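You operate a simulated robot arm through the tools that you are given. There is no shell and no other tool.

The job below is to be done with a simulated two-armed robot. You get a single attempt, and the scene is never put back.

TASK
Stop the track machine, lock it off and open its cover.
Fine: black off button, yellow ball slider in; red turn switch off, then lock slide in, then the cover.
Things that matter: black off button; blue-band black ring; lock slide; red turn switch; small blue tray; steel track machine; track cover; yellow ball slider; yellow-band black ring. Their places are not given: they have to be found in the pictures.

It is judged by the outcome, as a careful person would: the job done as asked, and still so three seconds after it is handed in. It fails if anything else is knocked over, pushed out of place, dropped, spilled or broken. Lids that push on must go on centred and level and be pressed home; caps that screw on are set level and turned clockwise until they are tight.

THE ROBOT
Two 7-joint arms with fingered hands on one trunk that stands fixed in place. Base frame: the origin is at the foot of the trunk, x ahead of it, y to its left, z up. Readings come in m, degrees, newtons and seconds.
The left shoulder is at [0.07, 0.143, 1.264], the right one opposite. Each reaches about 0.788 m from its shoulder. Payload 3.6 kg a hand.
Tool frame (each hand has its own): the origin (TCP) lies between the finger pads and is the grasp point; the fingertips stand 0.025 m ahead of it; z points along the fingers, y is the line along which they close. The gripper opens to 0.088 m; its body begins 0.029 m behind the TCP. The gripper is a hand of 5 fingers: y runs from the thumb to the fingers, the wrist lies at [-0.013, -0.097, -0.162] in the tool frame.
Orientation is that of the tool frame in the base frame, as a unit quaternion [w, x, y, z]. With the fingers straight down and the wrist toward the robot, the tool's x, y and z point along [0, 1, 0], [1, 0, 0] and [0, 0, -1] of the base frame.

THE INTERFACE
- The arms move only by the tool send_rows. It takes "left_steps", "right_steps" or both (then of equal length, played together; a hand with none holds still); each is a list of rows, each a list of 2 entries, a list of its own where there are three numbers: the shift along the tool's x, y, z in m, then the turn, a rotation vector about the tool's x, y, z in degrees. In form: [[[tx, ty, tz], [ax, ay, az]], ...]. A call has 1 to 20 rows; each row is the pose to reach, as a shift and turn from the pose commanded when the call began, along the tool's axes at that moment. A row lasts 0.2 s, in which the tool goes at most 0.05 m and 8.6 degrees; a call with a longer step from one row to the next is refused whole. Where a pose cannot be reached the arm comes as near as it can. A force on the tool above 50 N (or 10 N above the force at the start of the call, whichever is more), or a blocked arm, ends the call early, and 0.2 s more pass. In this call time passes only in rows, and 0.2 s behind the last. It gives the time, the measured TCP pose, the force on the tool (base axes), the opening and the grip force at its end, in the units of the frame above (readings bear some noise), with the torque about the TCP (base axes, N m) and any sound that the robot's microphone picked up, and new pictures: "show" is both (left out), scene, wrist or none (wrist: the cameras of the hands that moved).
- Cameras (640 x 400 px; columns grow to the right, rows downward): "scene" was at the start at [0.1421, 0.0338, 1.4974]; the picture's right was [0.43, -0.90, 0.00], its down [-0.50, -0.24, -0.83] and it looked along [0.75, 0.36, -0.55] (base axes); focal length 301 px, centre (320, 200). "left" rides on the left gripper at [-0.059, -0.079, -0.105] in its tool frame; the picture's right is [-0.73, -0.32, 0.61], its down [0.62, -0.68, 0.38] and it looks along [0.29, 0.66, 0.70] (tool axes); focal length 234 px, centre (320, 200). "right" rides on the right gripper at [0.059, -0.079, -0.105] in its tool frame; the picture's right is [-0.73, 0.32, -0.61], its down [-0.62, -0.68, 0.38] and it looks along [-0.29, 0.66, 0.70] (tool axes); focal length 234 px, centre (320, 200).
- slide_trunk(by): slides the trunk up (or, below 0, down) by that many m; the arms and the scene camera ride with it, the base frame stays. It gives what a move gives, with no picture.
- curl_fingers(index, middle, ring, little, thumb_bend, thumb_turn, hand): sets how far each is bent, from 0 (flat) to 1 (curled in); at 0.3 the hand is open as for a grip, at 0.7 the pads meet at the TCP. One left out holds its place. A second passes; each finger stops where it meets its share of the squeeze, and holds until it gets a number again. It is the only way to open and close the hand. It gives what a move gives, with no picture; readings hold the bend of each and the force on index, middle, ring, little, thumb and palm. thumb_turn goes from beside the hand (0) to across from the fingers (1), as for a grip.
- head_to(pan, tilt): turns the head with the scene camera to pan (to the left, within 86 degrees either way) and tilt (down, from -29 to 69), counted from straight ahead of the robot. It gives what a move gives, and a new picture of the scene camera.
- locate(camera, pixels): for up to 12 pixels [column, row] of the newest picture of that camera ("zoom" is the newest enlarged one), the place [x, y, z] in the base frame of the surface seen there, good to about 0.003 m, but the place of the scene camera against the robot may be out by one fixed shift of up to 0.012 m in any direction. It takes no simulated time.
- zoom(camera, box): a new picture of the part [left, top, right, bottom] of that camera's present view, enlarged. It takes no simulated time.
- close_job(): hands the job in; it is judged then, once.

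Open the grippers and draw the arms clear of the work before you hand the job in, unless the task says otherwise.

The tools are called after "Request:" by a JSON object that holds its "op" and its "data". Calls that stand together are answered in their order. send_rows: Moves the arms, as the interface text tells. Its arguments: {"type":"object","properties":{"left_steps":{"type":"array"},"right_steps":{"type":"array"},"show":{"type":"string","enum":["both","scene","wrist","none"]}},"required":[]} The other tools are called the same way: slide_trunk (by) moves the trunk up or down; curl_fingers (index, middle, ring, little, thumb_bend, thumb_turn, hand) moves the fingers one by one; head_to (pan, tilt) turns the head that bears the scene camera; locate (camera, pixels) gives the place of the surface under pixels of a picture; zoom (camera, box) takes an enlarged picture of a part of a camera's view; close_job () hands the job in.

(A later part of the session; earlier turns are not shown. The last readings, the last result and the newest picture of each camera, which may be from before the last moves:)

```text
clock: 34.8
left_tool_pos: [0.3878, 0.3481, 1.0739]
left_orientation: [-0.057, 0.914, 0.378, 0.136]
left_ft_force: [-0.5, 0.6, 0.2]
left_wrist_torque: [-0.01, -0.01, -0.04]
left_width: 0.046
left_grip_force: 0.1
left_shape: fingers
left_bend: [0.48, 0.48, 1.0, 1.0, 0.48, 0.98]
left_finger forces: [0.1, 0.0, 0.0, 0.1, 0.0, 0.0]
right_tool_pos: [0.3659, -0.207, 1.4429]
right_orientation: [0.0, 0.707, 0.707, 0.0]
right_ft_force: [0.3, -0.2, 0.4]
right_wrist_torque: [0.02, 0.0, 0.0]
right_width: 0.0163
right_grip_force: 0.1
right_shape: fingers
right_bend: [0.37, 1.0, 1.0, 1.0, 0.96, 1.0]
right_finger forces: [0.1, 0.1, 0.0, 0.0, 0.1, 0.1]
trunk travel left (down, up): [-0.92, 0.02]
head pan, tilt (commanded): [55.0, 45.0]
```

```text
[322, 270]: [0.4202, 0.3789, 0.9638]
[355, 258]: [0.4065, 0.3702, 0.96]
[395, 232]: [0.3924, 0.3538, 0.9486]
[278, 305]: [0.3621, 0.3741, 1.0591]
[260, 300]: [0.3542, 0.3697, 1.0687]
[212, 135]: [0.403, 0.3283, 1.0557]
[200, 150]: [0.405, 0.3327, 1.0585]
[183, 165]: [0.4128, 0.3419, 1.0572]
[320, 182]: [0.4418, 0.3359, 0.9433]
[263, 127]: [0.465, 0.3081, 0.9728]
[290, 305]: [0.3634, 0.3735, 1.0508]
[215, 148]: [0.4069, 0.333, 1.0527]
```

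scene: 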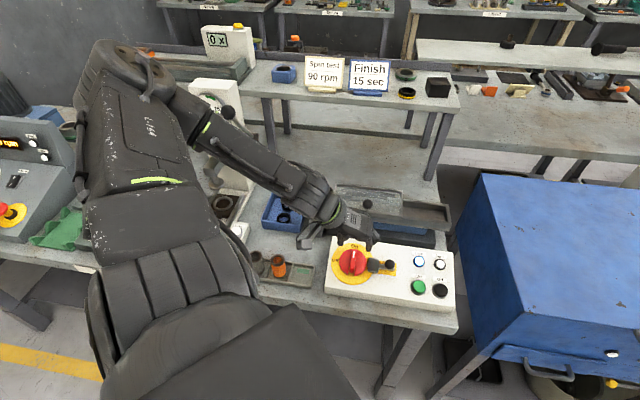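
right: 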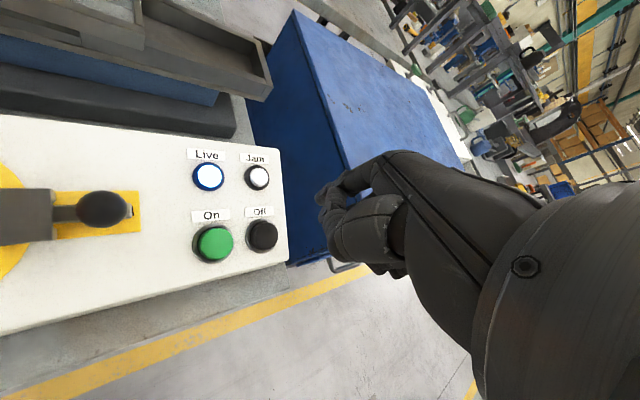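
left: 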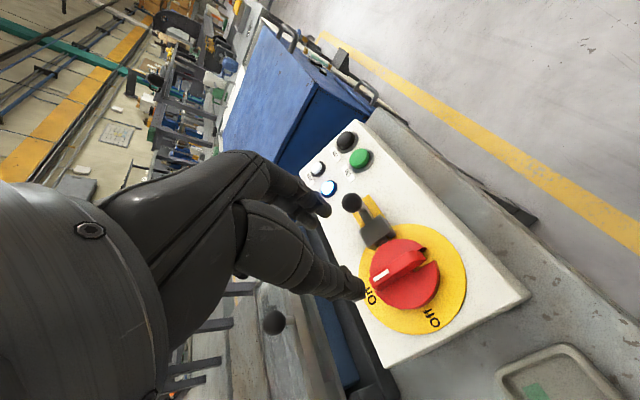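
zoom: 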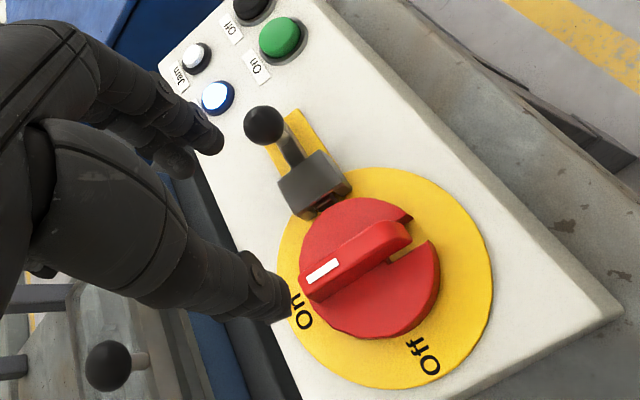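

Thumb and fingers straddle the bar's line symmetrically (bar at a≈0.0274, TCP at 0.028). I shift 5 mm down-slope and descend 0.085 m along the switch axis.

Request:
{"op": "send_rows", "data": {"left_steps": [[[-0.003, 0, 0.03], [0, 0, 0]], [[-0.005, 0, 0.06], [0, 0, 0]], [[-0.005, 0, 0.085], [0, 0, 0]]], "show": "wrist"}}

Request:
{"op": "zoom", "data": {"camera": "left", "box": [230, 110, 490, 310]}}

```text
clock: 35.6
left_tool_pos: [0.4008, 0.3617, 0.9873]
left_orientation: [-0.056, 0.914, 0.378, 0.135]
left_ft_force: [0.3, -0.2, -0.1]
left_wrist_torque: [0.0, 0.01, 0.02]
left_width: 0.0459
left_grip_force: 0.1
left_shape: fingers
left_bend: [0.48, 0.48, 1.0, 1.0, 0.48, 0.98]
left_finger forces: [0.0, 0.0, 0.1, 0.0, 0.0, 0.0]
right_tool_pos: [0.3648, -0.2084, 1.4441]
right_orientation: [0.0, 0.707, 0.707, 0.0]
right_ft_force: [0.0, 0.0, 0.5]
right_wrist_torque: [0.01, -0.02, 0.0]
right_width: 0.0163
right_grip_force: 0.0
right_shape: fingers
right_bend: [0.37, 1.0, 1.0, 1.0, 0.96, 1.0]
right_finger forces: [0.0, 0.1, 0.0, 0.1, 0.0, 0.1]
trunk travel left (down, up): [-0.92, 0.02]
head pan, tilt (commanded): [55.0, 45.0]
```

left: 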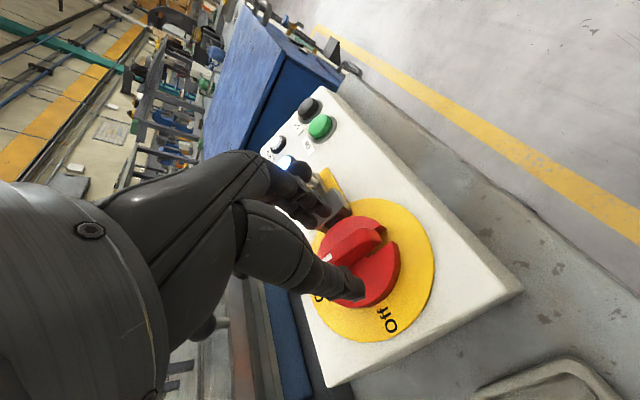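

```text
2.00 times, centred on (360, 210) of left
```

zoom: 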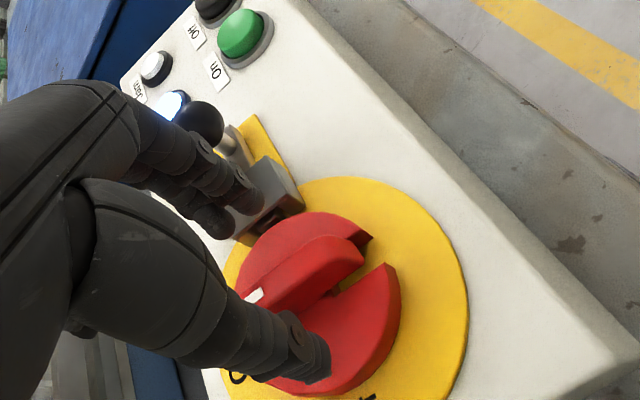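

Tips are ~0.04 m above the panel. I shift 4 mm toward the thumb side to keep the fingers off the lock block and descend 0.013 m more.

Request:
{"op": "send_rows", "data": {"left_steps": [[[0, -0.004, 0.004], [0, 0, 0]], [[0, -0.004, 0.009], [0, 0, 0]], [[0, -0.004, 0.014], [0, 0, 0]]], "show": "wrist"}}

Request:
{"op": "zoom", "data": {"camera": "left", "box": [230, 110, 490, 310]}}

```text
clock: 36.4
left_tool_pos: [0.3988, 0.368, 0.9756]
left_orientation: [-0.055, 0.914, 0.378, 0.135]
left_ft_force: [0.7, 0.3, 0.6]
left_wrist_torque: [0.0, 0.03, -0.02]
left_width: 0.0458
left_grip_force: 0.1
left_shape: fingers
left_bend: [0.48, 0.48, 1.0, 1.0, 0.48, 0.98]
left_finger forces: [0.0, 0.0, 0.0, 0.0, 0.0, 0.0]
right_tool_pos: [0.3654, -0.2084, 1.4425]
right_orientation: [0.0, 0.707, 0.707, -0.001]
right_ft_force: [-0.2, 0.2, 0.5]
right_wrist_torque: [-0.04, 0.0, 0.01]
right_width: 0.0164
right_grip_force: 0.1
right_shape: fingers
right_bend: [0.37, 1.0, 1.0, 1.0, 0.96, 1.0]
right_finger forces: [0.0, 0.0, 0.0, 0.1, 0.0, 0.0]
trunk travel left (down, up): [-0.92, 0.02]
head pan, tilt (commanded): [55.0, 45.0]
```

left: 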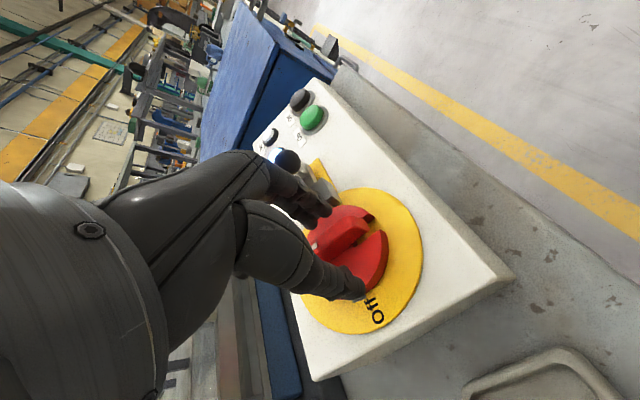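

```text
2.00 times, centred on (360, 210) of left
```

zoom: 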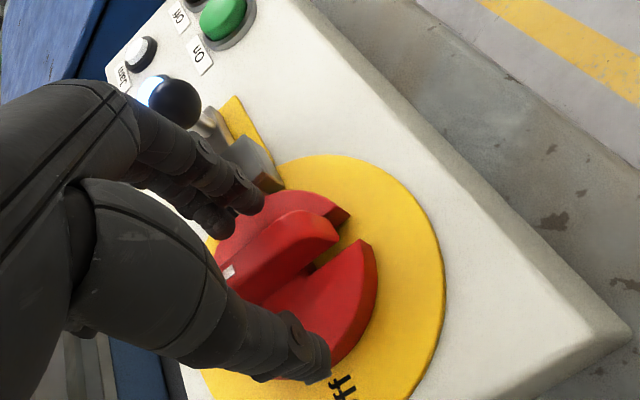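

Index and middle are between bar and lock block, thumb on the other side. I descend 7 mm more and then close index, middle and thumb on the bar.

Request:
{"op": "send_rows", "data": {"left_steps": [[[0, 0.002, 0.004], [0, 0, 0]], [[0, 0.002, 0.007], [0, 0, 0]]], "show": "none"}}

Request:
{"op": "curl_fingers", "data": {"hand": "left", "index": 0.68, "middle": 0.68, "thumb_bend": 0.68}}

Request:
{"op": "send_rows", "data": {"left_steps": [[[0, 0, 0], [0, 0, 0]]], "show": "wrist"}}

Request:
{"op": "zoom", "data": {"camera": "left", "box": [230, 110, 490, 310]}}

```text
clock: 37.0
left_tool_pos: [0.4015, 0.3678, 0.9701]
left_orientation: [-0.056, 0.914, 0.378, 0.136]
left_ft_force: [-0.3, 0.4, -1.0]
left_wrist_torque: [-0.02, 0.0, -0.03]
left_width: 0.0462
left_grip_force: 0.0
left_shape: fingers
left_bend: [0.48, 0.48, 1.0, 1.0, 0.48, 0.98]
left_finger forces: [0.1, 0.0, 0.0, 0.0, 0.1, 0.1]
right_tool_pos: [0.3646, -0.2075, 1.4445]
right_orientation: [0.0, 0.707, 0.707, 0.0]
right_ft_force: [-0.9, 0.0, 0.0]
right_wrist_torque: [0.01, 0.01, 0.0]
right_width: 0.0162
right_grip_force: 0.1
right_shape: fingers
right_bend: [0.37, 1.0, 1.0, 1.0, 0.96, 1.0]
right_finger forces: [0.0, 0.0, 0.1, 0.0, 0.0, 0.0]
trunk travel left (down, up): [-0.92, 0.02]
head pan, tilt (commanded): [55.0, 45.0]
```

```text
clock: 38.0
left_tool_pos: [0.4023, 0.3661, 0.9707]
left_orientation: [-0.057, 0.914, 0.378, 0.136]
left_ft_force: [5.3, -4.6, -1.2]
left_wrist_torque: [-0.1, -0.1, -0.05]
left_width: 0.0084
left_grip_force: 2.6
left_shape: fingers
left_bend: [0.63, 0.64, 1.0, 1.0, 0.68, 1.0]
left_finger forces: [3.1, 3.4, 0.0, 0.1, 0.1, 0.0]
right_tool_pos: [0.365, -0.2083, 1.4444]
right_orientation: [-0.002, 0.707, 0.707, 0.001]
right_ft_force: [0.4, -0.4, 0.5]
right_wrist_torque: [0.0, -0.04, -0.01]
right_width: 0.0162
right_grip_force: 0.1
right_shape: fingers
right_bend: [0.37, 1.0, 1.0, 1.0, 0.96, 1.0]
right_finger forces: [0.0, 0.0, 0.0, 0.1, 0.0, 0.0]
trunk travel left (down, up): [-0.92, 0.02]
head pan, tilt (commanded): [55.0, 45.0]
```

```text
clock: 38.4
left_tool_pos: [0.4018, 0.366, 0.9703]
left_orientation: [-0.057, 0.914, 0.379, 0.135]
left_ft_force: [4.4, -4.6, -0.2]
left_wrist_torque: [-0.1, -0.1, -0.06]
left_width: 0.0083
left_grip_force: 3.7
left_shape: fingers
left_bend: [0.63, 0.64, 1.0, 1.0, 0.68, 1.0]
left_finger forces: [3.3, 3.5, 0.1, 0.1, 0.1, 0.1]
right_tool_pos: [0.3658, -0.2096, 1.4433]
right_orientation: [0.0, 0.707, 0.707, 0.0]
right_ft_force: [0.2, -0.4, 0.6]
right_wrist_torque: [0.0, 0.04, -0.02]
right_width: 0.0161
right_grip_force: 0.1
right_shape: fingers
right_bend: [0.37, 1.0, 1.0, 1.0, 0.96, 1.0]
right_finger forces: [0.1, 0.0, 0.0, 0.0, 0.0, 0.1]
trunk travel left (down, up): [-0.92, 0.02]
head pan, tilt (commanded): [55.0, 45.0]
```

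left: 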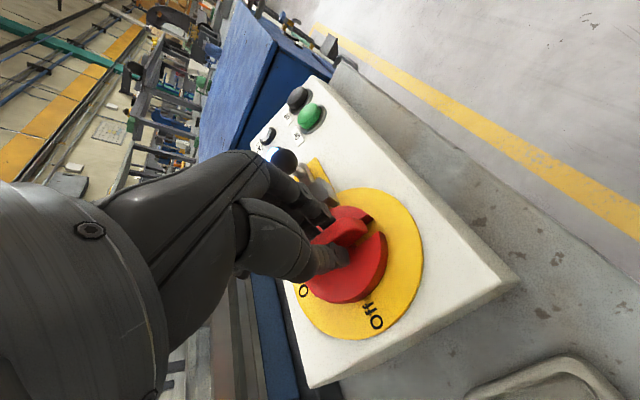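

```text
2.00 times, centred on (360, 210) of left
```

zoom: 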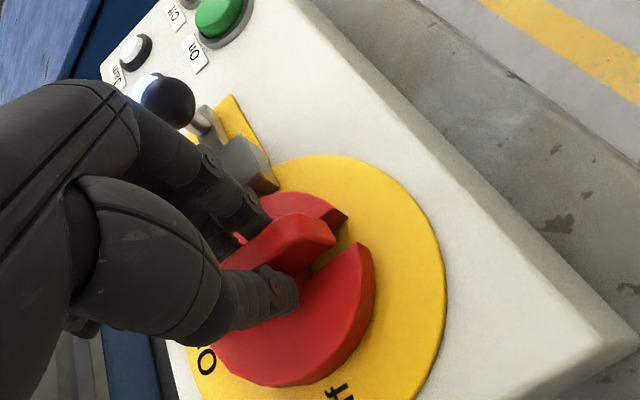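

Index and middle touch the bar (3.4 N each) but the thumb (0.68) is not yet on it. I close the thumb further so the bar is pinched from both sides.

Request:
{"op": "curl_fingers", "data": {"hand": "left", "index": 0.8, "middle": 0.8, "thumb_bend": 0.85}}

```text
clock: 39.4
left_tool_pos: [0.4027, 0.3678, 0.9704]
left_orientation: [-0.057, 0.914, 0.379, 0.134]
left_ft_force: [5.0, -2.3, -3.9]
left_wrist_torque: [-0.09, -0.11, -0.13]
left_width: 0.0044
left_grip_force: 15.9
left_shape: fingers
left_bend: [0.71, 0.63, 1.0, 1.0, 0.72, 1.0]
left_finger forces: [9.2, 9.7, 0.1, 0.0, 13.9, 0.0]
right_tool_pos: [0.3667, -0.2081, 1.442]
right_orientation: [-0.001, 0.707, 0.707, -0.001]
right_ft_force: [0.3, 0.2, 0.3]
right_wrist_torque: [0.0, 0.03, 0.03]
right_width: 0.0161
right_grip_force: 0.1
right_shape: fingers
right_bend: [0.37, 1.0, 1.0, 1.0, 0.96, 1.0]
right_finger forces: [0.0, 0.0, 0.1, 0.0, 0.0, 0.0]
trunk travel left (down, up): [-0.92, 0.02]
head pan, tilt (commanded): [55.0, 45.0]
```

Request:
{"op": "send_rows", "data": {"left_steps": [[[0, 0, 0], [0, 0, 0]]], "show": "wrist"}}

Request:
{"op": "zoom", "data": {"camera": "left", "box": [260, 140, 440, 290]}}

Request:
{"op": "zoom", "data": {"camera": "scene", "box": [280, 180, 460, 310]}}

```text
clock: 39.8
left_tool_pos: [0.4038, 0.3664, 0.97]
left_orientation: [-0.057, 0.914, 0.379, 0.135]
left_ft_force: [4.9, -1.2, -4.4]
left_wrist_torque: [-0.07, -0.04, -0.09]
left_width: 0.0045
left_grip_force: 16.3
left_shape: fingers
left_bend: [0.71, 0.63, 1.0, 1.0, 0.72, 1.0]
left_finger forces: [9.2, 9.4, 0.0, 0.0, 13.9, 0.0]
right_tool_pos: [0.366, -0.2072, 1.443]
right_orientation: [-0.001, 0.707, 0.708, 0.0]
right_ft_force: [0.0, 0.0, 0.3]
right_wrist_torque: [0.0, -0.03, -0.01]
right_width: 0.0163
right_grip_force: 0.1
right_shape: fingers
right_bend: [0.37, 1.0, 1.0, 1.0, 0.96, 1.0]
right_finger forces: [0.0, 0.0, 0.0, 0.0, 0.1, 0.0]
trunk travel left (down, up): [-0.92, 0.02]
head pan, tilt (commanded): [55.0, 45.0]
```

left: 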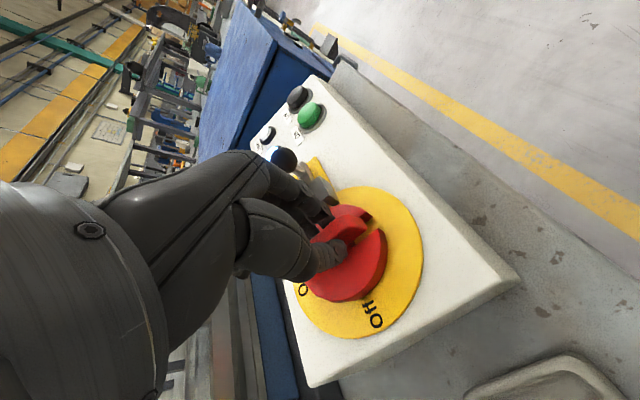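

```text
2.67 times, centred on (350, 215) of left
```

zoom: 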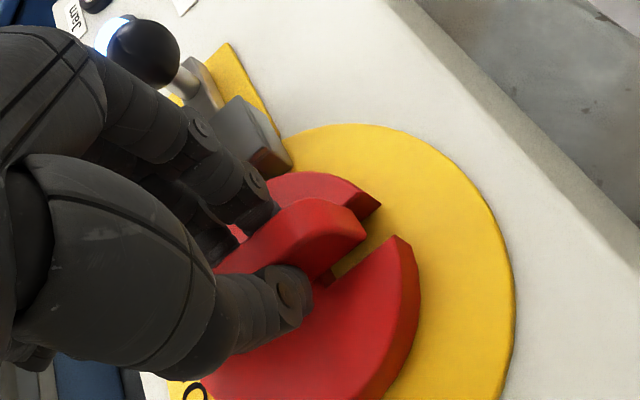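

```text
3.08 times, centred on (370, 245) of scene
```

zoom: 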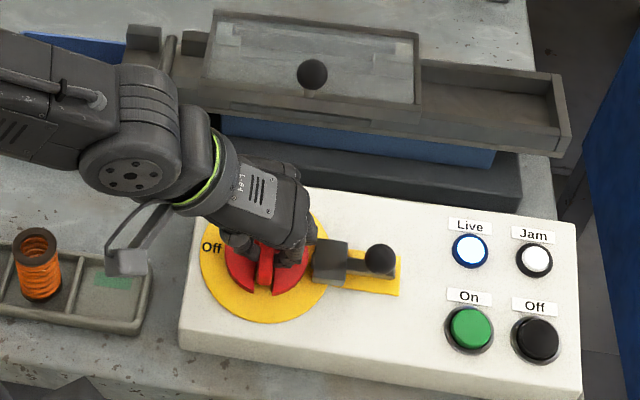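

The bar is pinched firmly (thumb 14 N, fingers 9 N each). I start turning counter-clockwise (tool z negative) by 32° first.

Request:
{"op": "send_rows", "data": {"left_steps": [[[-0.0003, 0.0004, 0], [0, 0, -8]], [[-0.0005, 0.0008, 0], [0, 0, -16]], [[-0.0008, 0.0012, 0], [0, 0, -24]], [[-0.0009, 0.0016, 0], [0, 0, -32]]], "show": "both"}}

Request:
{"op": "zoom", "data": {"camera": "left", "box": [260, 140, 440, 290]}}

Request:
{"op": "zoom", "data": {"camera": "scene", "box": [280, 180, 460, 310]}}

```text
clock: 40.8
left_tool_pos: [0.4029, 0.3638, 0.9696]
left_orientation: [-0.017, 0.773, 0.618, 0.145]
left_ft_force: [3.6, -1.7, -3.1]
left_wrist_torque: [-0.04, -0.07, -0.12]
left_width: 0.0041
left_grip_force: 16.3
left_shape: fingers
left_bend: [0.71, 0.62, 1.0, 1.0, 0.72, 1.0]
left_finger forces: [7.9, 10.3, 0.0, 0.1, 15.0, 0.0]
right_tool_pos: [0.3656, -0.2088, 1.4438]
right_orientation: [0.0, 0.707, 0.707, -0.001]
right_ft_force: [0.4, -0.2, 0.1]
right_wrist_torque: [0.01, 0.02, 0.01]
right_width: 0.0161
right_grip_force: 0.0
right_shape: fingers
right_bend: [0.37, 1.0, 1.0, 1.0, 0.96, 1.0]
right_finger forces: [0.1, 0.0, 0.0, 0.0, 0.1, 0.0]
trunk travel left (down, up): [-0.92, 0.02]
head pan, tilt (commanded): [55.0, 45.0]
```

scene: 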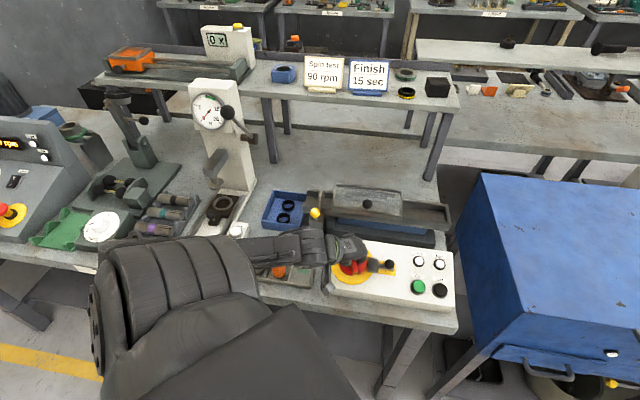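
left: 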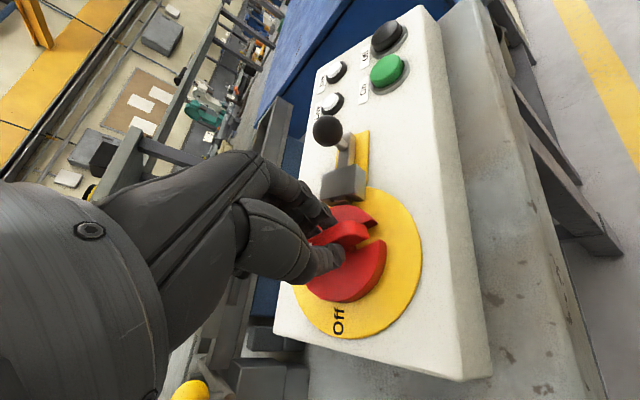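

```text
2.67 times, centred on (350, 215) of left
```

zoom: 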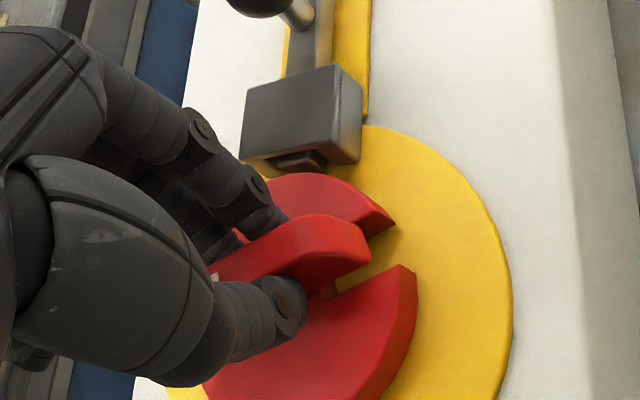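

```text
3.08 times, centred on (370, 245) of scene
```

zoom: 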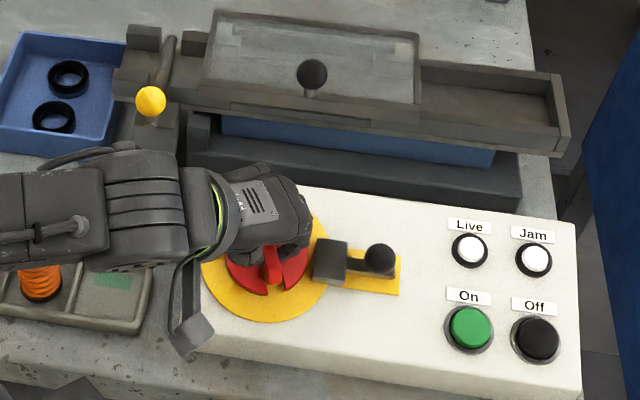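

The switch turns with the hand and the "Live" lamp has gone out. I continue the turn another 56°.

Request:
{"op": "send_rows", "data": {"left_steps": [[[-0.0003, 0.0004, 0], [0, 0, -8]], [[-0.0005, 0.0008, 0], [0, 0, -16]], [[-0.0008, 0.0012, 0], [0, 0, -24]], [[-0.0009, 0.0016, 0], [0, 0, -32]], [[-0.001, 0.0021, 0], [0, 0, -40]], [[-0.001, 0.0026, 0], [0, 0, -48]], [[-0.001, 0.0031, 0], [0, 0, -56]]], "show": "both"}}

Request:
{"op": "zoom", "data": {"camera": "left", "box": [260, 140, 440, 290]}}

Request:
{"op": "zoom", "data": {"camera": "scene", "box": [280, 180, 460, 310]}}

```text
clock: 42.4
left_tool_pos: [0.4072, 0.3621, 0.9701]
left_orientation: [0.053, 0.394, 0.907, 0.137]
left_ft_force: [4.5, 0.8, -0.8]
left_wrist_torque: [0.04, -0.08, -0.14]
left_width: 0.0044
left_grip_force: 17.5
left_shape: fingers
left_bend: [0.71, 0.62, 1.0, 1.0, 0.74, 0.99]
left_finger forces: [8.3, 10.7, 0.1, 0.0, 15.1, 0.0]
right_tool_pos: [0.3651, -0.208, 1.4435]
right_orientation: [0.0, 0.707, 0.707, 0.0]
right_ft_force: [0.1, 0.4, 0.2]
right_wrist_torque: [0.03, 0.03, -0.03]
right_width: 0.0162
right_grip_force: 0.1
right_shape: fingers
right_bend: [0.37, 1.0, 1.0, 1.0, 0.96, 1.0]
right_finger forces: [0.0, 0.0, 0.1, 0.0, 0.1, 0.0]
trunk travel left (down, up): [-0.92, 0.02]
head pan, tilt (commanded): [55.0, 45.0]
```

scene: 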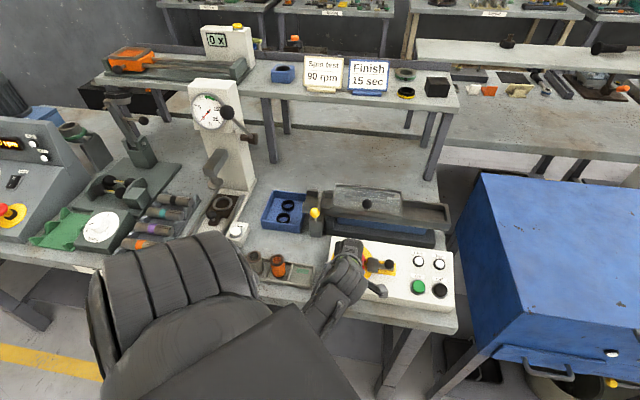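
left: 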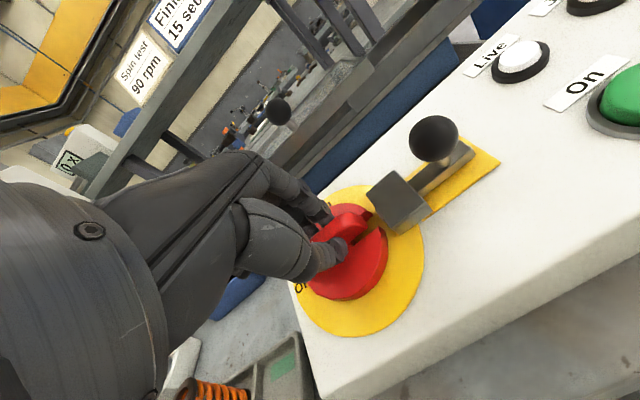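

```text
2.67 times, centred on (350, 215) of left
```

zoom: 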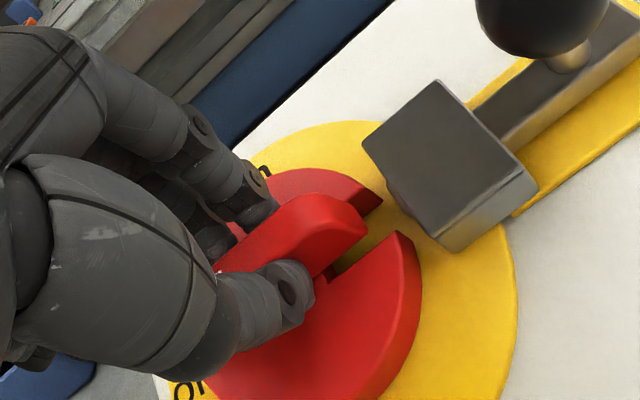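

```text
3.08 times, centred on (370, 245) of scene
```

zoom: 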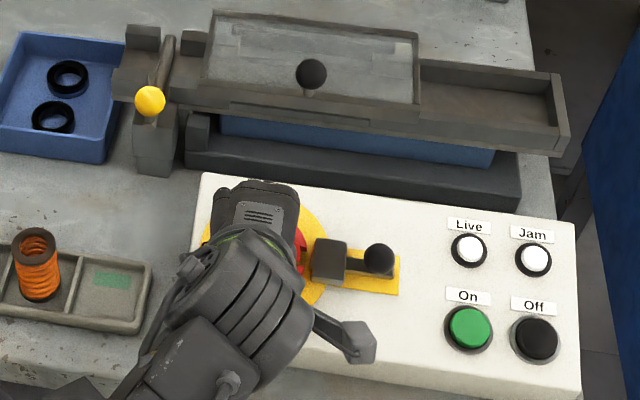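

Turned ~88°, the notch now faces the lock block. I turn a few more degrees gently to find its stop.

Request:
{"op": "send_rows", "data": {"left_steps": [[[0, 0.0001, 0], [0, 0, -2]], [[0, 0.0002, 0], [0, 0, -4]]], "show": "wrist"}}

Request:
{"op": "zoom", "data": {"camera": "left", "box": [290, 110, 470, 260]}}

```text
clock: 43.0
left_tool_pos: [0.4072, 0.3613, 0.9702]
left_orientation: [0.058, 0.362, 0.921, 0.134]
left_ft_force: [6.8, -3.2, -1.3]
left_wrist_torque: [-0.01, -0.13, -0.25]
left_width: 0.0043
left_grip_force: 17.5
left_shape: fingers
left_bend: [0.71, 0.62, 1.0, 1.0, 0.73, 0.99]
left_finger forces: [7.6, 10.9, 0.0, 0.0, 16.2, 0.1]
right_tool_pos: [0.3662, -0.2093, 1.4419]
right_orientation: [-0.001, 0.707, 0.707, 0.0]
right_ft_force: [0.4, -0.7, 0.3]
right_wrist_torque: [-0.02, 0.0, -0.01]
right_width: 0.0161
right_grip_force: 0.0
right_shape: fingers
right_bend: [0.37, 1.0, 1.0, 1.0, 0.96, 1.0]
right_finger forces: [0.0, 0.0, 0.0, 0.1, 0.0, 0.0]
trunk travel left (down, up): [-0.92, 0.02]
head pan, tilt (commanded): [55.0, 45.0]
```

left: 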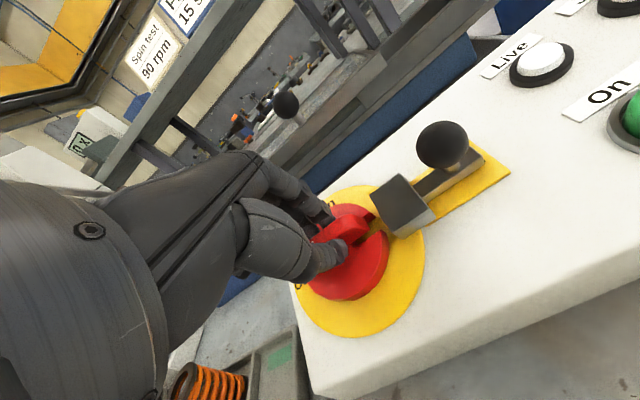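

```text
2.67 times, centred on (380, 185) of left
```

zoom: 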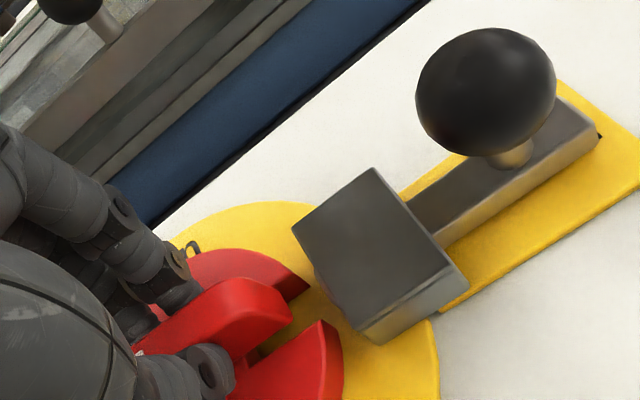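

Torque about the axis rose from −0.14 to −0.25, suggesting the stop. One more small turn of 3° to confirm.

Request:
{"op": "send_rows", "data": {"left_steps": [[[0, 0.0001, 0], [0, 0, -3]], [[0, 0.0001, 0], [0, 0, -3]]], "show": "wrist"}}

Request:
{"op": "zoom", "data": {"camera": "left", "box": [290, 110, 470, 260]}}

```text
clock: 43.6
left_tool_pos: [0.4076, 0.3628, 0.968]
left_orientation: [0.062, 0.339, 0.93, 0.132]
left_ft_force: [8.3, -4.6, -1.2]
left_wrist_torque: [-0.01, -0.13, -0.27]
left_width: 0.004
left_grip_force: 18.1
left_shape: fingers
left_bend: [0.71, 0.62, 1.0, 1.0, 0.73, 1.0]
left_finger forces: [7.5, 11.6, 0.0, 0.1, 16.5, 0.0]
right_tool_pos: [0.3656, -0.2083, 1.443]
right_orientation: [0.0, 0.707, 0.707, -0.001]
right_ft_force: [-0.1, -1.0, -0.4]
right_wrist_torque: [-0.01, -0.03, 0.0]
right_width: 0.0162
right_grip_force: 0.1
right_shape: fingers
right_bend: [0.37, 1.0, 1.0, 1.0, 0.96, 1.0]
right_finger forces: [0.1, 0.0, 0.0, 0.0, 0.1, 0.0]
trunk travel left (down, up): [-0.92, 0.02]
head pan, tilt (commanded): [55.0, 45.0]
```

left: 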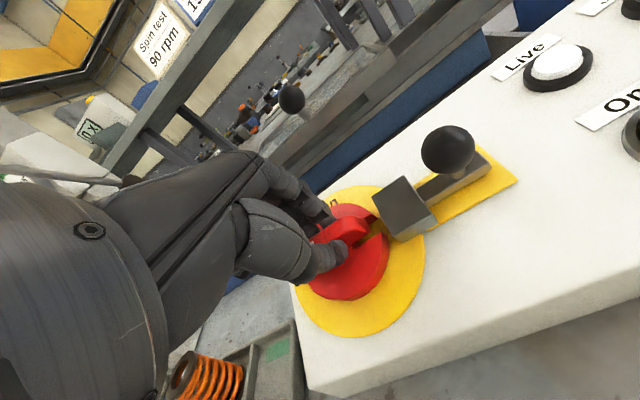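

```text
2.67 times, centred on (380, 185) of left
```

zoom: 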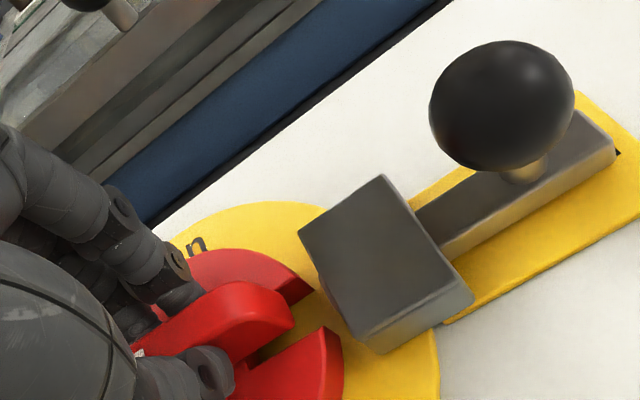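

I release the bar by opening to 0.45 and lift straight off along the axis to inspect the switch.

Request:
{"op": "curl_fingers", "data": {"hand": "left", "index": 0.45, "middle": 0.45, "thumb_bend": 0.45}}

Request:
{"op": "send_rows", "data": {"left_steps": [[[0, 0, -0.015], [0, 0, 0]], [[0, 0, -0.04], [0, 0, 0]], [[0, 0, -0.08], [0, 0, 0]], [[0, 0, -0.12], [0, 0, 0]]], "show": "both"}}

Request:
{"op": "zoom", "data": {"camera": "left", "box": [290, 110, 570, 310]}}

```text
clock: 44.6
left_tool_pos: [0.4066, 0.3633, 0.9697]
left_orientation: [0.061, 0.337, 0.93, 0.134]
left_ft_force: [0.6, 0.3, -0.5]
left_wrist_torque: [0.0, -0.04, -0.02]
left_width: 0.052
left_grip_force: 0.1
left_shape: fingers
left_bend: [0.45, 0.45, 1.0, 1.0, 0.45, 0.97]
left_finger forces: [0.1, 0.1, 0.0, 0.0, 0.0, 0.0]
right_tool_pos: [0.3646, -0.2076, 1.4432]
right_orientation: [0.0, 0.707, 0.707, 0.0]
right_ft_force: [-0.2, -0.1, 0.7]
right_wrist_torque: [-0.03, 0.0, -0.01]
right_width: 0.016
right_grip_force: 0.1
right_shape: fingers
right_bend: [0.37, 1.0, 1.0, 1.0, 0.96, 1.0]
right_finger forces: [0.0, 0.0, 0.1, 0.0, 0.0, 0.0]
trunk travel left (down, up): [-0.92, 0.02]
head pan, tilt (commanded): [55.0, 45.0]
```

```text
clock: 45.6
left_tool_pos: [0.3847, 0.3792, 1.1034]
left_orientation: [0.029, 0.356, 0.91, 0.21]
left_ft_force: [0.4, -0.7, -0.3]
left_wrist_torque: [0.02, -0.01, 0.03]
left_width: 0.0522
left_grip_force: 0.1
left_shape: fingers
left_bend: [0.45, 0.45, 1.0, 1.0, 0.45, 0.97]
left_finger forces: [0.0, 0.1, 0.0, 0.0, 0.0, 0.0]
right_tool_pos: [0.364, -0.2089, 1.4434]
right_orientation: [0.0, 0.708, 0.707, 0.0]
right_ft_force: [0.0, 0.2, -0.4]
right_wrist_torque: [0.04, 0.0, -0.01]
right_width: 0.0163
right_grip_force: 0.0
right_shape: fingers
right_bend: [0.37, 1.0, 1.0, 1.0, 0.96, 1.0]
right_finger forces: [0.1, 0.0, 0.1, 0.0, 0.0, 0.0]
trunk travel left (down, up): [-0.92, 0.02]
head pan, tilt (commanded): [55.0, 45.0]
stopped in row 4 (left hand): the arm was blocked; the commanded pose is now the measured one
```

scene: 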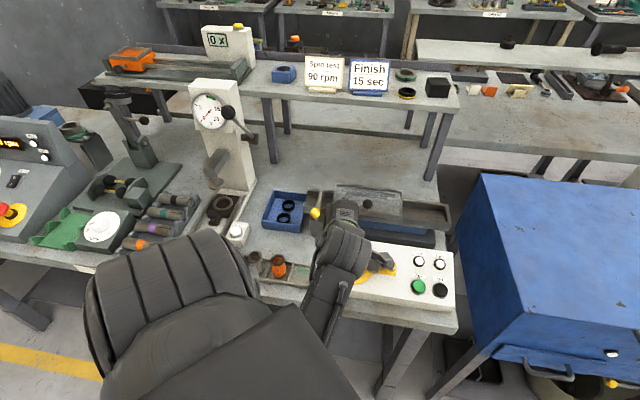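
left: 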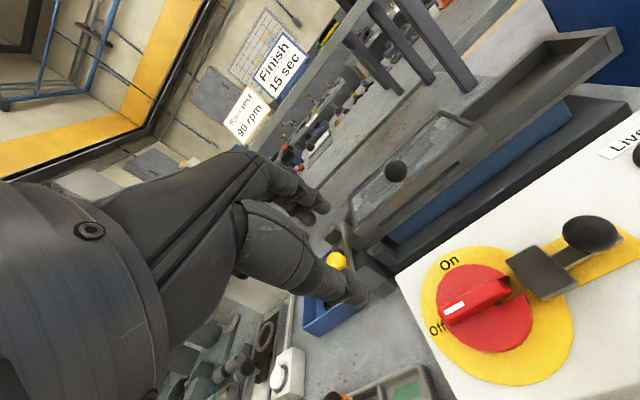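

```text
2.00 times, centred on (430, 210) of left
```

zoom: 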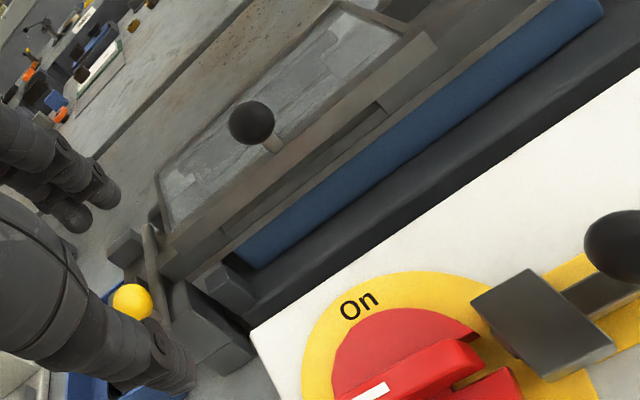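

The lift was blocked by the arm's own limits near the end (no contact force). The switch's pointer appears at "Off"; I zoom on it.

Request:
{"op": "zoom", "data": {"camera": "left", "box": [400, 190, 640, 390]}}

Request:
{"op": "zoom", "data": {"camera": "scene", "box": [280, 180, 460, 310]}}

```text
2.00 times, centred on (520, 290) of left
```

zoom: 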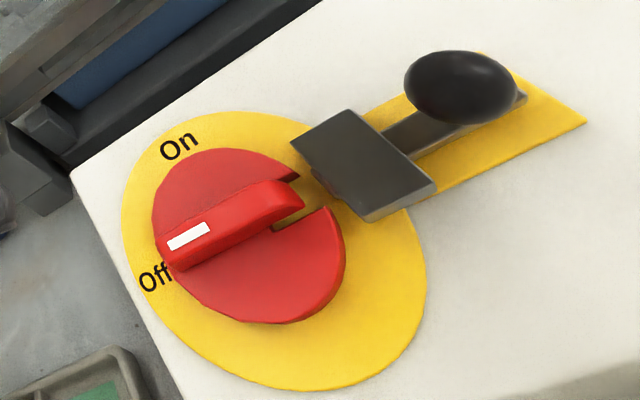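

```text
3.08 times, centred on (370, 245) of scene
```

zoom: 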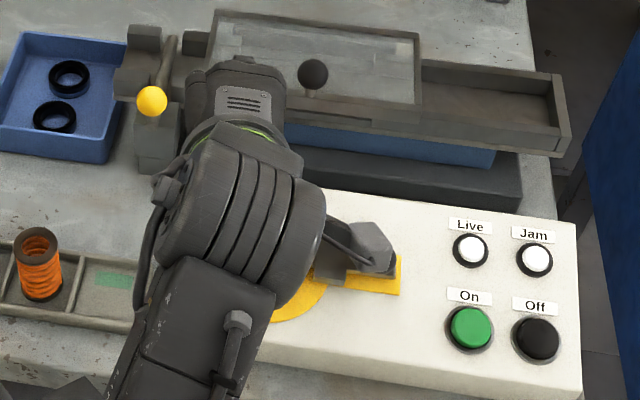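

Request:
{"op": "locate", "data": {"camera": "left", "pixels": [[488, 318], [468, 305], [510, 292], [540, 280], [590, 233], [545, 265]]}}

Request:
{"op": "zoom", "data": {"camera": "left", "box": [420, 240, 540, 360]}}

```text
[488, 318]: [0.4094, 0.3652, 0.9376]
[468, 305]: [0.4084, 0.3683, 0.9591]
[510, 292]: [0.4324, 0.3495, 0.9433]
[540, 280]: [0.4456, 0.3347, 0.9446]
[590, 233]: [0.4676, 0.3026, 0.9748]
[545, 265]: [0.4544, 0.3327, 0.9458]
```

```text
3.33 times, centred on (480, 300) of left
```

zoom: 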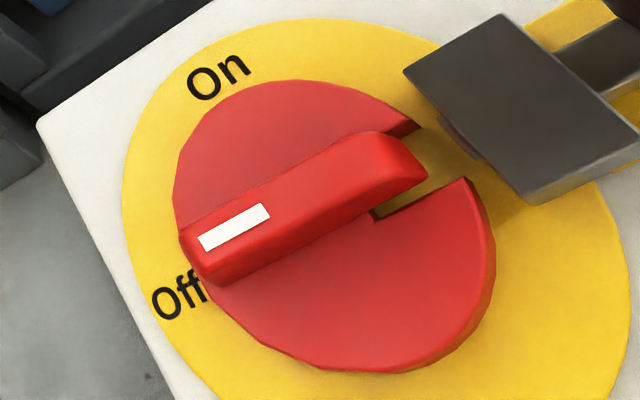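

Request:
{"op": "locate", "data": {"camera": "zoom", "pixels": [[205, 242], [234, 228], [300, 200], [360, 160], [400, 165], [398, 128], [462, 195], [460, 148], [520, 105], [445, 160], [500, 165], [430, 75]]}}

```text
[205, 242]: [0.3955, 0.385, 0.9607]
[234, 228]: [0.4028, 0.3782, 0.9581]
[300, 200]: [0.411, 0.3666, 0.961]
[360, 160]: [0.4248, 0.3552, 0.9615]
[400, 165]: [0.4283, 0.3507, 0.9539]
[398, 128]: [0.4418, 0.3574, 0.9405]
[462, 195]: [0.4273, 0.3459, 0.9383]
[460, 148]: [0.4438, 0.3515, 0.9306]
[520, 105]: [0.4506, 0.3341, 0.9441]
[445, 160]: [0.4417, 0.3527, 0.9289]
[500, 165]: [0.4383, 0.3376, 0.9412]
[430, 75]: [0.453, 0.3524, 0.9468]
```

The bar lies along the slide's line within a degree or two: the switch is Off and its notch faces the lock tongue. I move the left hand up and left, levelling it, to make room for the right index to push the lock slide.

Request:
{"op": "send_rows", "data": {"left_steps": [[[0.018, 0.018, -0.022], [3.2, -0.8, 0.3]], [[0.036, 0.036, -0.044], [6.4, -1.7, 0.6]], [[0.054, 0.054, -0.066], [9.6, -2.5, 0.9]], [[0.073, 0.073, -0.087], [12.8, -3.3, 1.2]], [[0.091, 0.091, -0.109], [15.9, -4.1, 1.5]], [[0.109, 0.109, -0.13], [19.1, -5.0, 1.8]], [[0.123, 0.123, -0.147], [21.5, -5.6, 2.0]], [[0.1366, 0.1366, -0.163], [23.8, -6.2, 2.2]]], "show": "scene"}}

```text
clock: 46.4
left_tool_pos: [0.3501, 0.473, 1.1887]
left_orientation: [-0.02, 0.345, 0.916, 0.204]
left_ft_force: [0.5, 0.6, -0.2]
left_wrist_torque: [0.01, -0.01, -0.03]
left_width: 0.0528
left_grip_force: 0.2
left_shape: fingers
left_bend: [0.45, 0.45, 1.0, 1.0, 0.45, 0.97]
left_finger forces: [0.1, 0.0, 0.0, 0.1, 0.0, 0.0]
left hand out of reach, approached as far as the arm can: row 3, 4
right_tool_pos: [0.366, -0.2065, 1.4436]
right_orientation: [0.0, 0.707, 0.708, 0.0]
right_ft_force: [0.5, 0.1, 1.2]
right_wrist_torque: [-0.02, -0.02, 0.02]
right_width: 0.0163
right_grip_force: 0.0
right_shape: fingers
right_bend: [0.37, 1.0, 1.0, 1.0, 0.96, 1.0]
right_finger forces: [0.0, 0.0, 0.1, 0.1, 0.0, 0.0]
trunk travel left (down, up): [-0.92, 0.02]
head pan, tilt (commanded): [55.0, 45.0]
stopped in row 4 (left hand): the arm was blocked; the commanded pose is now the measured one
```

scene: 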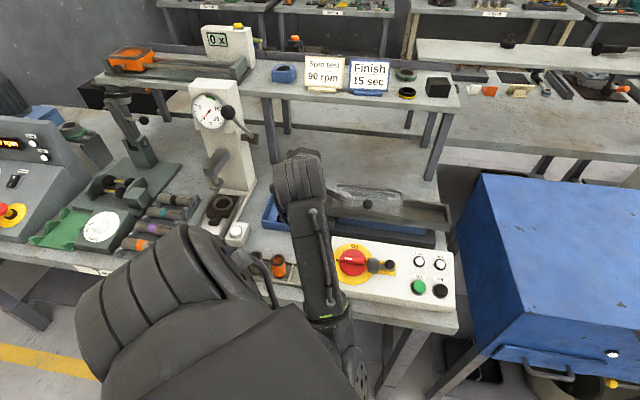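

The left elbow has swung inboard and low in front of the trunk, an awkward pose. I reverse the hand's yaw (tool z positive) to bring the elbow back outboard, in place.

Request:
{"op": "send_rows", "data": {"left_steps": [[[0, 0, 0], [0, 0, 8]], [[0, 0, 0], [0, 0, 16]], [[0, 0, 0], [0, 0, 24]], [[0, 0, 0], [0, 0, 32]], [[0, 0, 0], [0, 0, 40]]], "show": "scene"}}

```text
clock: 47.6
left_tool_pos: [0.3491, 0.4739, 1.1907]
left_orientation: [-0.087, 0.639, 0.742, 0.183]
left_ft_force: [0.9, 0.0, -0.4]
left_wrist_torque: [-0.01, 0.0, 0.03]
left_width: 0.0525
left_grip_force: 0.0
left_shape: fingers
left_bend: [0.45, 0.45, 1.0, 1.0, 0.45, 0.97]
left_finger forces: [0.1, 0.0, 0.1, 0.0, 0.0, 0.0]
left hand out of reach, approached as far as the arm can: row 2, 3
right_tool_pos: [0.3639, -0.2065, 1.4432]
right_orientation: [0.001, 0.707, 0.707, 0.0]
right_ft_force: [0.0, 0.5, 1.1]
right_wrist_torque: [-0.05, 0.0, 0.0]
right_width: 0.0162
right_grip_force: 0.1
right_shape: fingers
right_bend: [0.37, 1.0, 1.0, 1.0, 0.96, 1.0]
right_finger forces: [0.1, 0.0, 0.0, 0.0, 0.0, 0.1]
trunk travel left (down, up): [-0.92, 0.02]
head pan, tilt (commanded): [55.0, 45.0]
```

scene: 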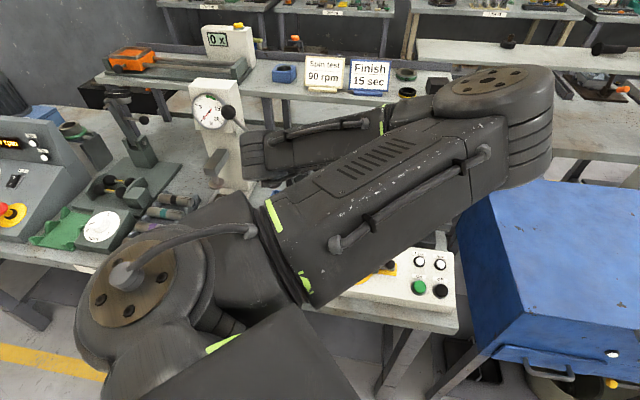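

Request:
{"op": "locate", "data": {"camera": "scene", "pixels": [[490, 80], [520, 150], [380, 190], [260, 155], [310, 150], [150, 270], [440, 110]]}}

Request:
{"op": "zoom", "data": {"camera": "scene", "box": [200, 100, 480, 320]}}

```text
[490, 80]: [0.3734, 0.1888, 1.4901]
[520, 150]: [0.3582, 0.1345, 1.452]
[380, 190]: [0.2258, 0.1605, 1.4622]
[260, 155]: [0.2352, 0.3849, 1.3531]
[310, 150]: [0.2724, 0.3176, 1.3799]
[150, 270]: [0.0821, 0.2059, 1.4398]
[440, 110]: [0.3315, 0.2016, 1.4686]
```

```text
1.82 times, centred on (340, 210) of scene
```

zoom: 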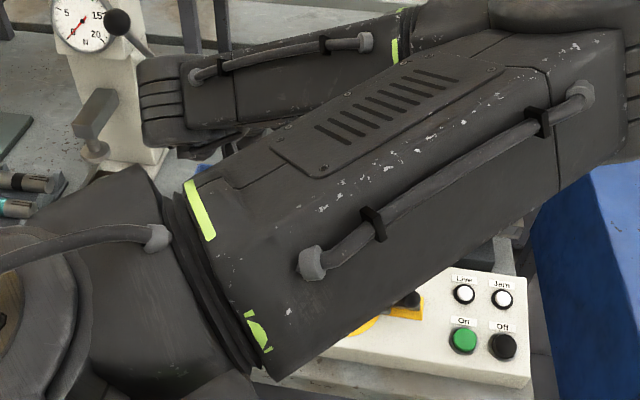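

The elbow now points forward over the panel, high (z ≈ 1.45), touching nothing. I bring the left hand up and level toward its original resting pose so the arm can unfold.

Request:
{"op": "send_rows", "data": {"left_steps": [[[0.0104, 0.0033, -0.0333], [1.3, -3.7, 1.4]], [[0.0208, 0.0066, -0.0666], [2.6, -7.4, 2.8]], [[0.0312, 0.0099, -0.1], [3.9, -11.0, 4.2]], [[0.0415, 0.0131, -0.1331], [5.2, -14.7, 5.6]], [[0.0519, 0.0164, -0.1664], [6.5, -18.4, 7.0]], [[0.0623, 0.0197, -0.1997], [7.8, -22.1, 8.4]]], "show": "scene"}}

```text
clock: 49.0
left_tool_pos: [0.3373, 0.4526, 1.3993]
left_orientation: [0.0, 0.706, 0.708, 0.003]
left_ft_force: [-0.7, -0.6, 0.6]
left_wrist_torque: [0.01, -0.01, -0.01]
left_width: 0.0526
left_grip_force: 0.0
left_shape: fingers
left_bend: [0.45, 0.45, 1.0, 1.0, 0.45, 0.97]
left_finger forces: [0.0, 0.1, 0.1, 0.0, 0.0, 0.0]
right_tool_pos: [0.3624, -0.2073, 1.4437]
right_orientation: [0.001, 0.707, 0.707, 0.001]
right_ft_force: [-0.2, 0.8, -0.1]
right_wrist_torque: [0.01, -0.02, -0.01]
right_width: 0.0157
right_grip_force: 0.1
right_shape: fingers
right_bend: [0.37, 1.0, 1.0, 1.0, 0.96, 1.0]
right_finger forces: [0.1, 0.0, 0.0, 0.0, 0.0, 0.1]
trunk travel left (down, up): [-0.92, 0.02]
head pan, tilt (commanded): [55.0, 45.0]
```

scene: 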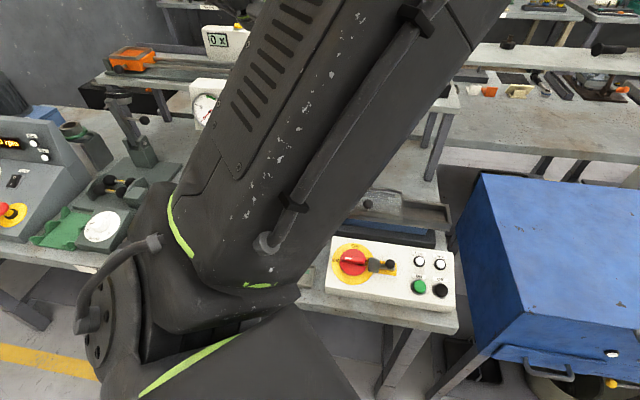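

The left elbow now points up, out of the way of the work but partly in the camera's view. I move the left hand 0.12 m further left at this height to clear more space.

Request:
{"op": "send_rows", "data": {"left_steps": [[[0.03, 0, 0], [0, 0, 0]], [[0.06, 0, 0], [0, 0, 0]], [[0.09, 0, 0], [0, 0, 0]], [[0.12, 0, 0], [0, 0, 0]]], "show": "scene"}}

```text
clock: 50.0
left_tool_pos: [0.3382, 0.5776, 1.399]
left_orientation: [0.0, 0.705, 0.709, 0.002]
left_ft_force: [0.7, 0.4, 0.2]
left_wrist_torque: [-0.03, -0.01, 0.0]
left_width: 0.0525
left_grip_force: 0.0
left_shape: fingers
left_bend: [0.45, 0.45, 1.0, 1.0, 0.45, 0.97]
left_finger forces: [0.1, 0.0, 0.0, 0.0, 0.0, 0.0]
right_tool_pos: [0.3644, -0.2061, 1.4447]
right_orientation: [0.001, 0.707, 0.707, -0.001]
right_ft_force: [0.0, 0.8, -0.3]
right_wrist_torque: [-0.02, 0.01, -0.03]
right_width: 0.0163
right_grip_force: 0.1
right_shape: fingers
right_bend: [0.37, 1.0, 1.0, 1.0, 0.96, 1.0]
right_finger forces: [0.0, 0.0, 0.0, 0.0, 0.1, 0.0]
trunk travel left (down, up): [-0.92, 0.02]
head pan, tilt (commanded): [55.0, 45.0]
```

scene: 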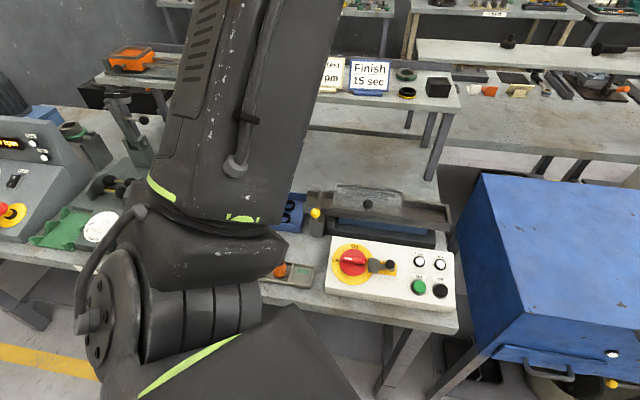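

The panel is now in view; I zoom in to verify the switch and measure the lock slide from the scene camera.

Request:
{"op": "zoom", "data": {"camera": "scene", "box": [300, 180, 460, 310]}}

```text
3.08 times, centred on (380, 245) of scene
```

zoom: 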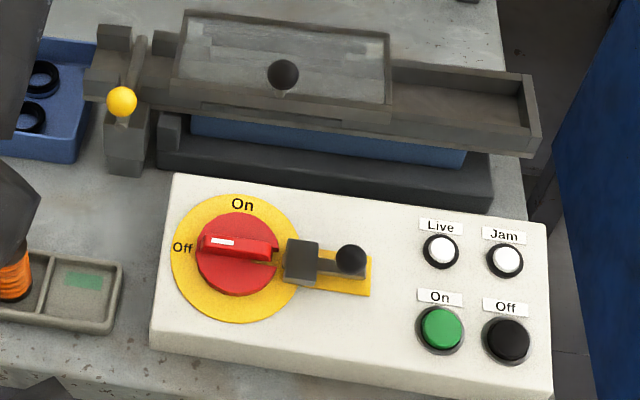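

Switch at Off and Live lamp out. Now I bring the right hand (index pointing), yawed 45° counter-clockwise, to a spot above the far side of the lock knob.

Request:
{"op": "send_rows", "data": {"right_steps": [[[0.033, 0.008, 0.02], [0, 0, -3.3]], [[0.066, 0.017, 0.04], [0, 0, -6.6]], [[0.099, 0.025, 0.06], [0, 0, -9.9]], [[0.132, 0.033, 0.085], [0, 0, -13.2]], [[0.165, 0.042, 0.11], [0, 0, -16.5]], [[0.198, 0.05, 0.135], [0, 0, -19.8]], [[0.231, 0.058, 0.16], [0, 0, -23.1]], [[0.264, 0.066, 0.185], [0, 0, -26.4]], [[0.297, 0.075, 0.21], [0, 0, -29.7]], [[0.33, 0.083, 0.235], [0, 0, -33]], [[0.363, 0.092, 0.26], [0, 0, -36.3]], [[0.396, 0.1, 0.285], [0, 0, -39.6]], [[0.425, 0.108, 0.305], [0, 0, -42.5]], [[0.45, 0.116, 0.325], [0, 0, -45]]], "show": "both"}}

Request:
{"op": "zoom", "data": {"camera": "right", "box": [120, 110, 380, 310]}}

```text
clock: 53.0
left_tool_pos: [0.3379, 0.5787, 1.3982]
left_orientation: [-0.001, 0.706, 0.708, 0.001]
left_ft_force: [-0.8, -0.2, -0.5]
left_wrist_torque: [-0.02, -0.01, 0.05]
left_width: 0.0526
left_grip_force: 0.1
left_shape: fingers
left_bend: [0.45, 0.45, 1.0, 1.0, 0.45, 0.97]
left_finger forces: [0.1, 0.0, 0.0, 0.0, 0.0, 0.1]
right_tool_pos: [0.4796, 0.2451, 1.1169]
right_orientation: [0.0, 0.381, 0.924, 0.001]
right_ft_force: [-0.6, 0.1, 0.6]
right_wrist_torque: [0.0, -0.02, -0.02]
right_width: 0.0161
right_grip_force: 0.0
right_shape: fingers
right_bend: [0.37, 1.0, 1.0, 1.0, 0.96, 1.0]
right_finger forces: [0.1, 0.0, 0.1, 0.0, 0.0, 0.0]
trunk travel left (down, up): [-0.92, 0.02]
head pan, tilt (commanded): [55.0, 45.0]
```

scene: 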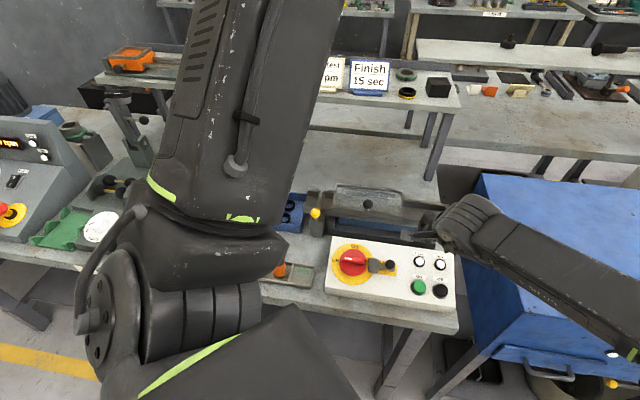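
right: 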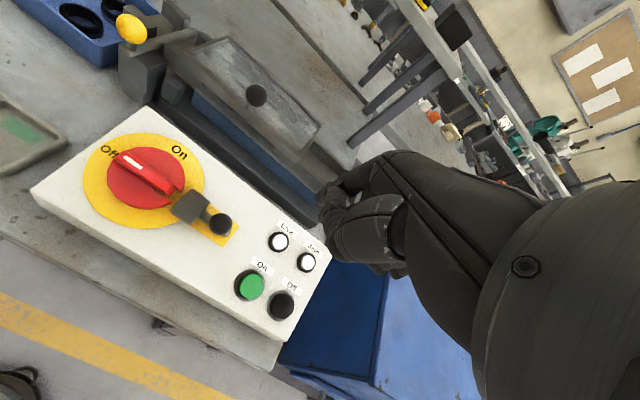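

```text
2.00 times, centred on (250, 210) of right
```

zoom: 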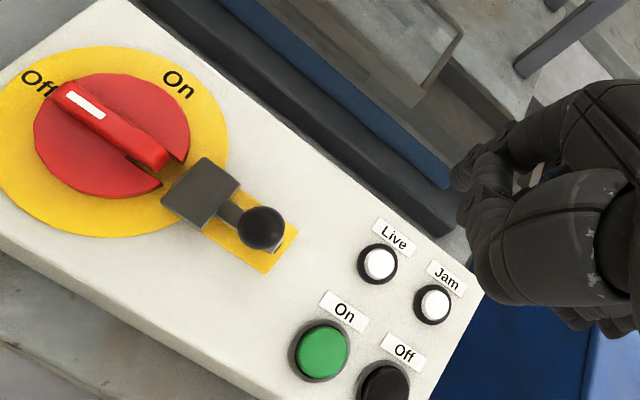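

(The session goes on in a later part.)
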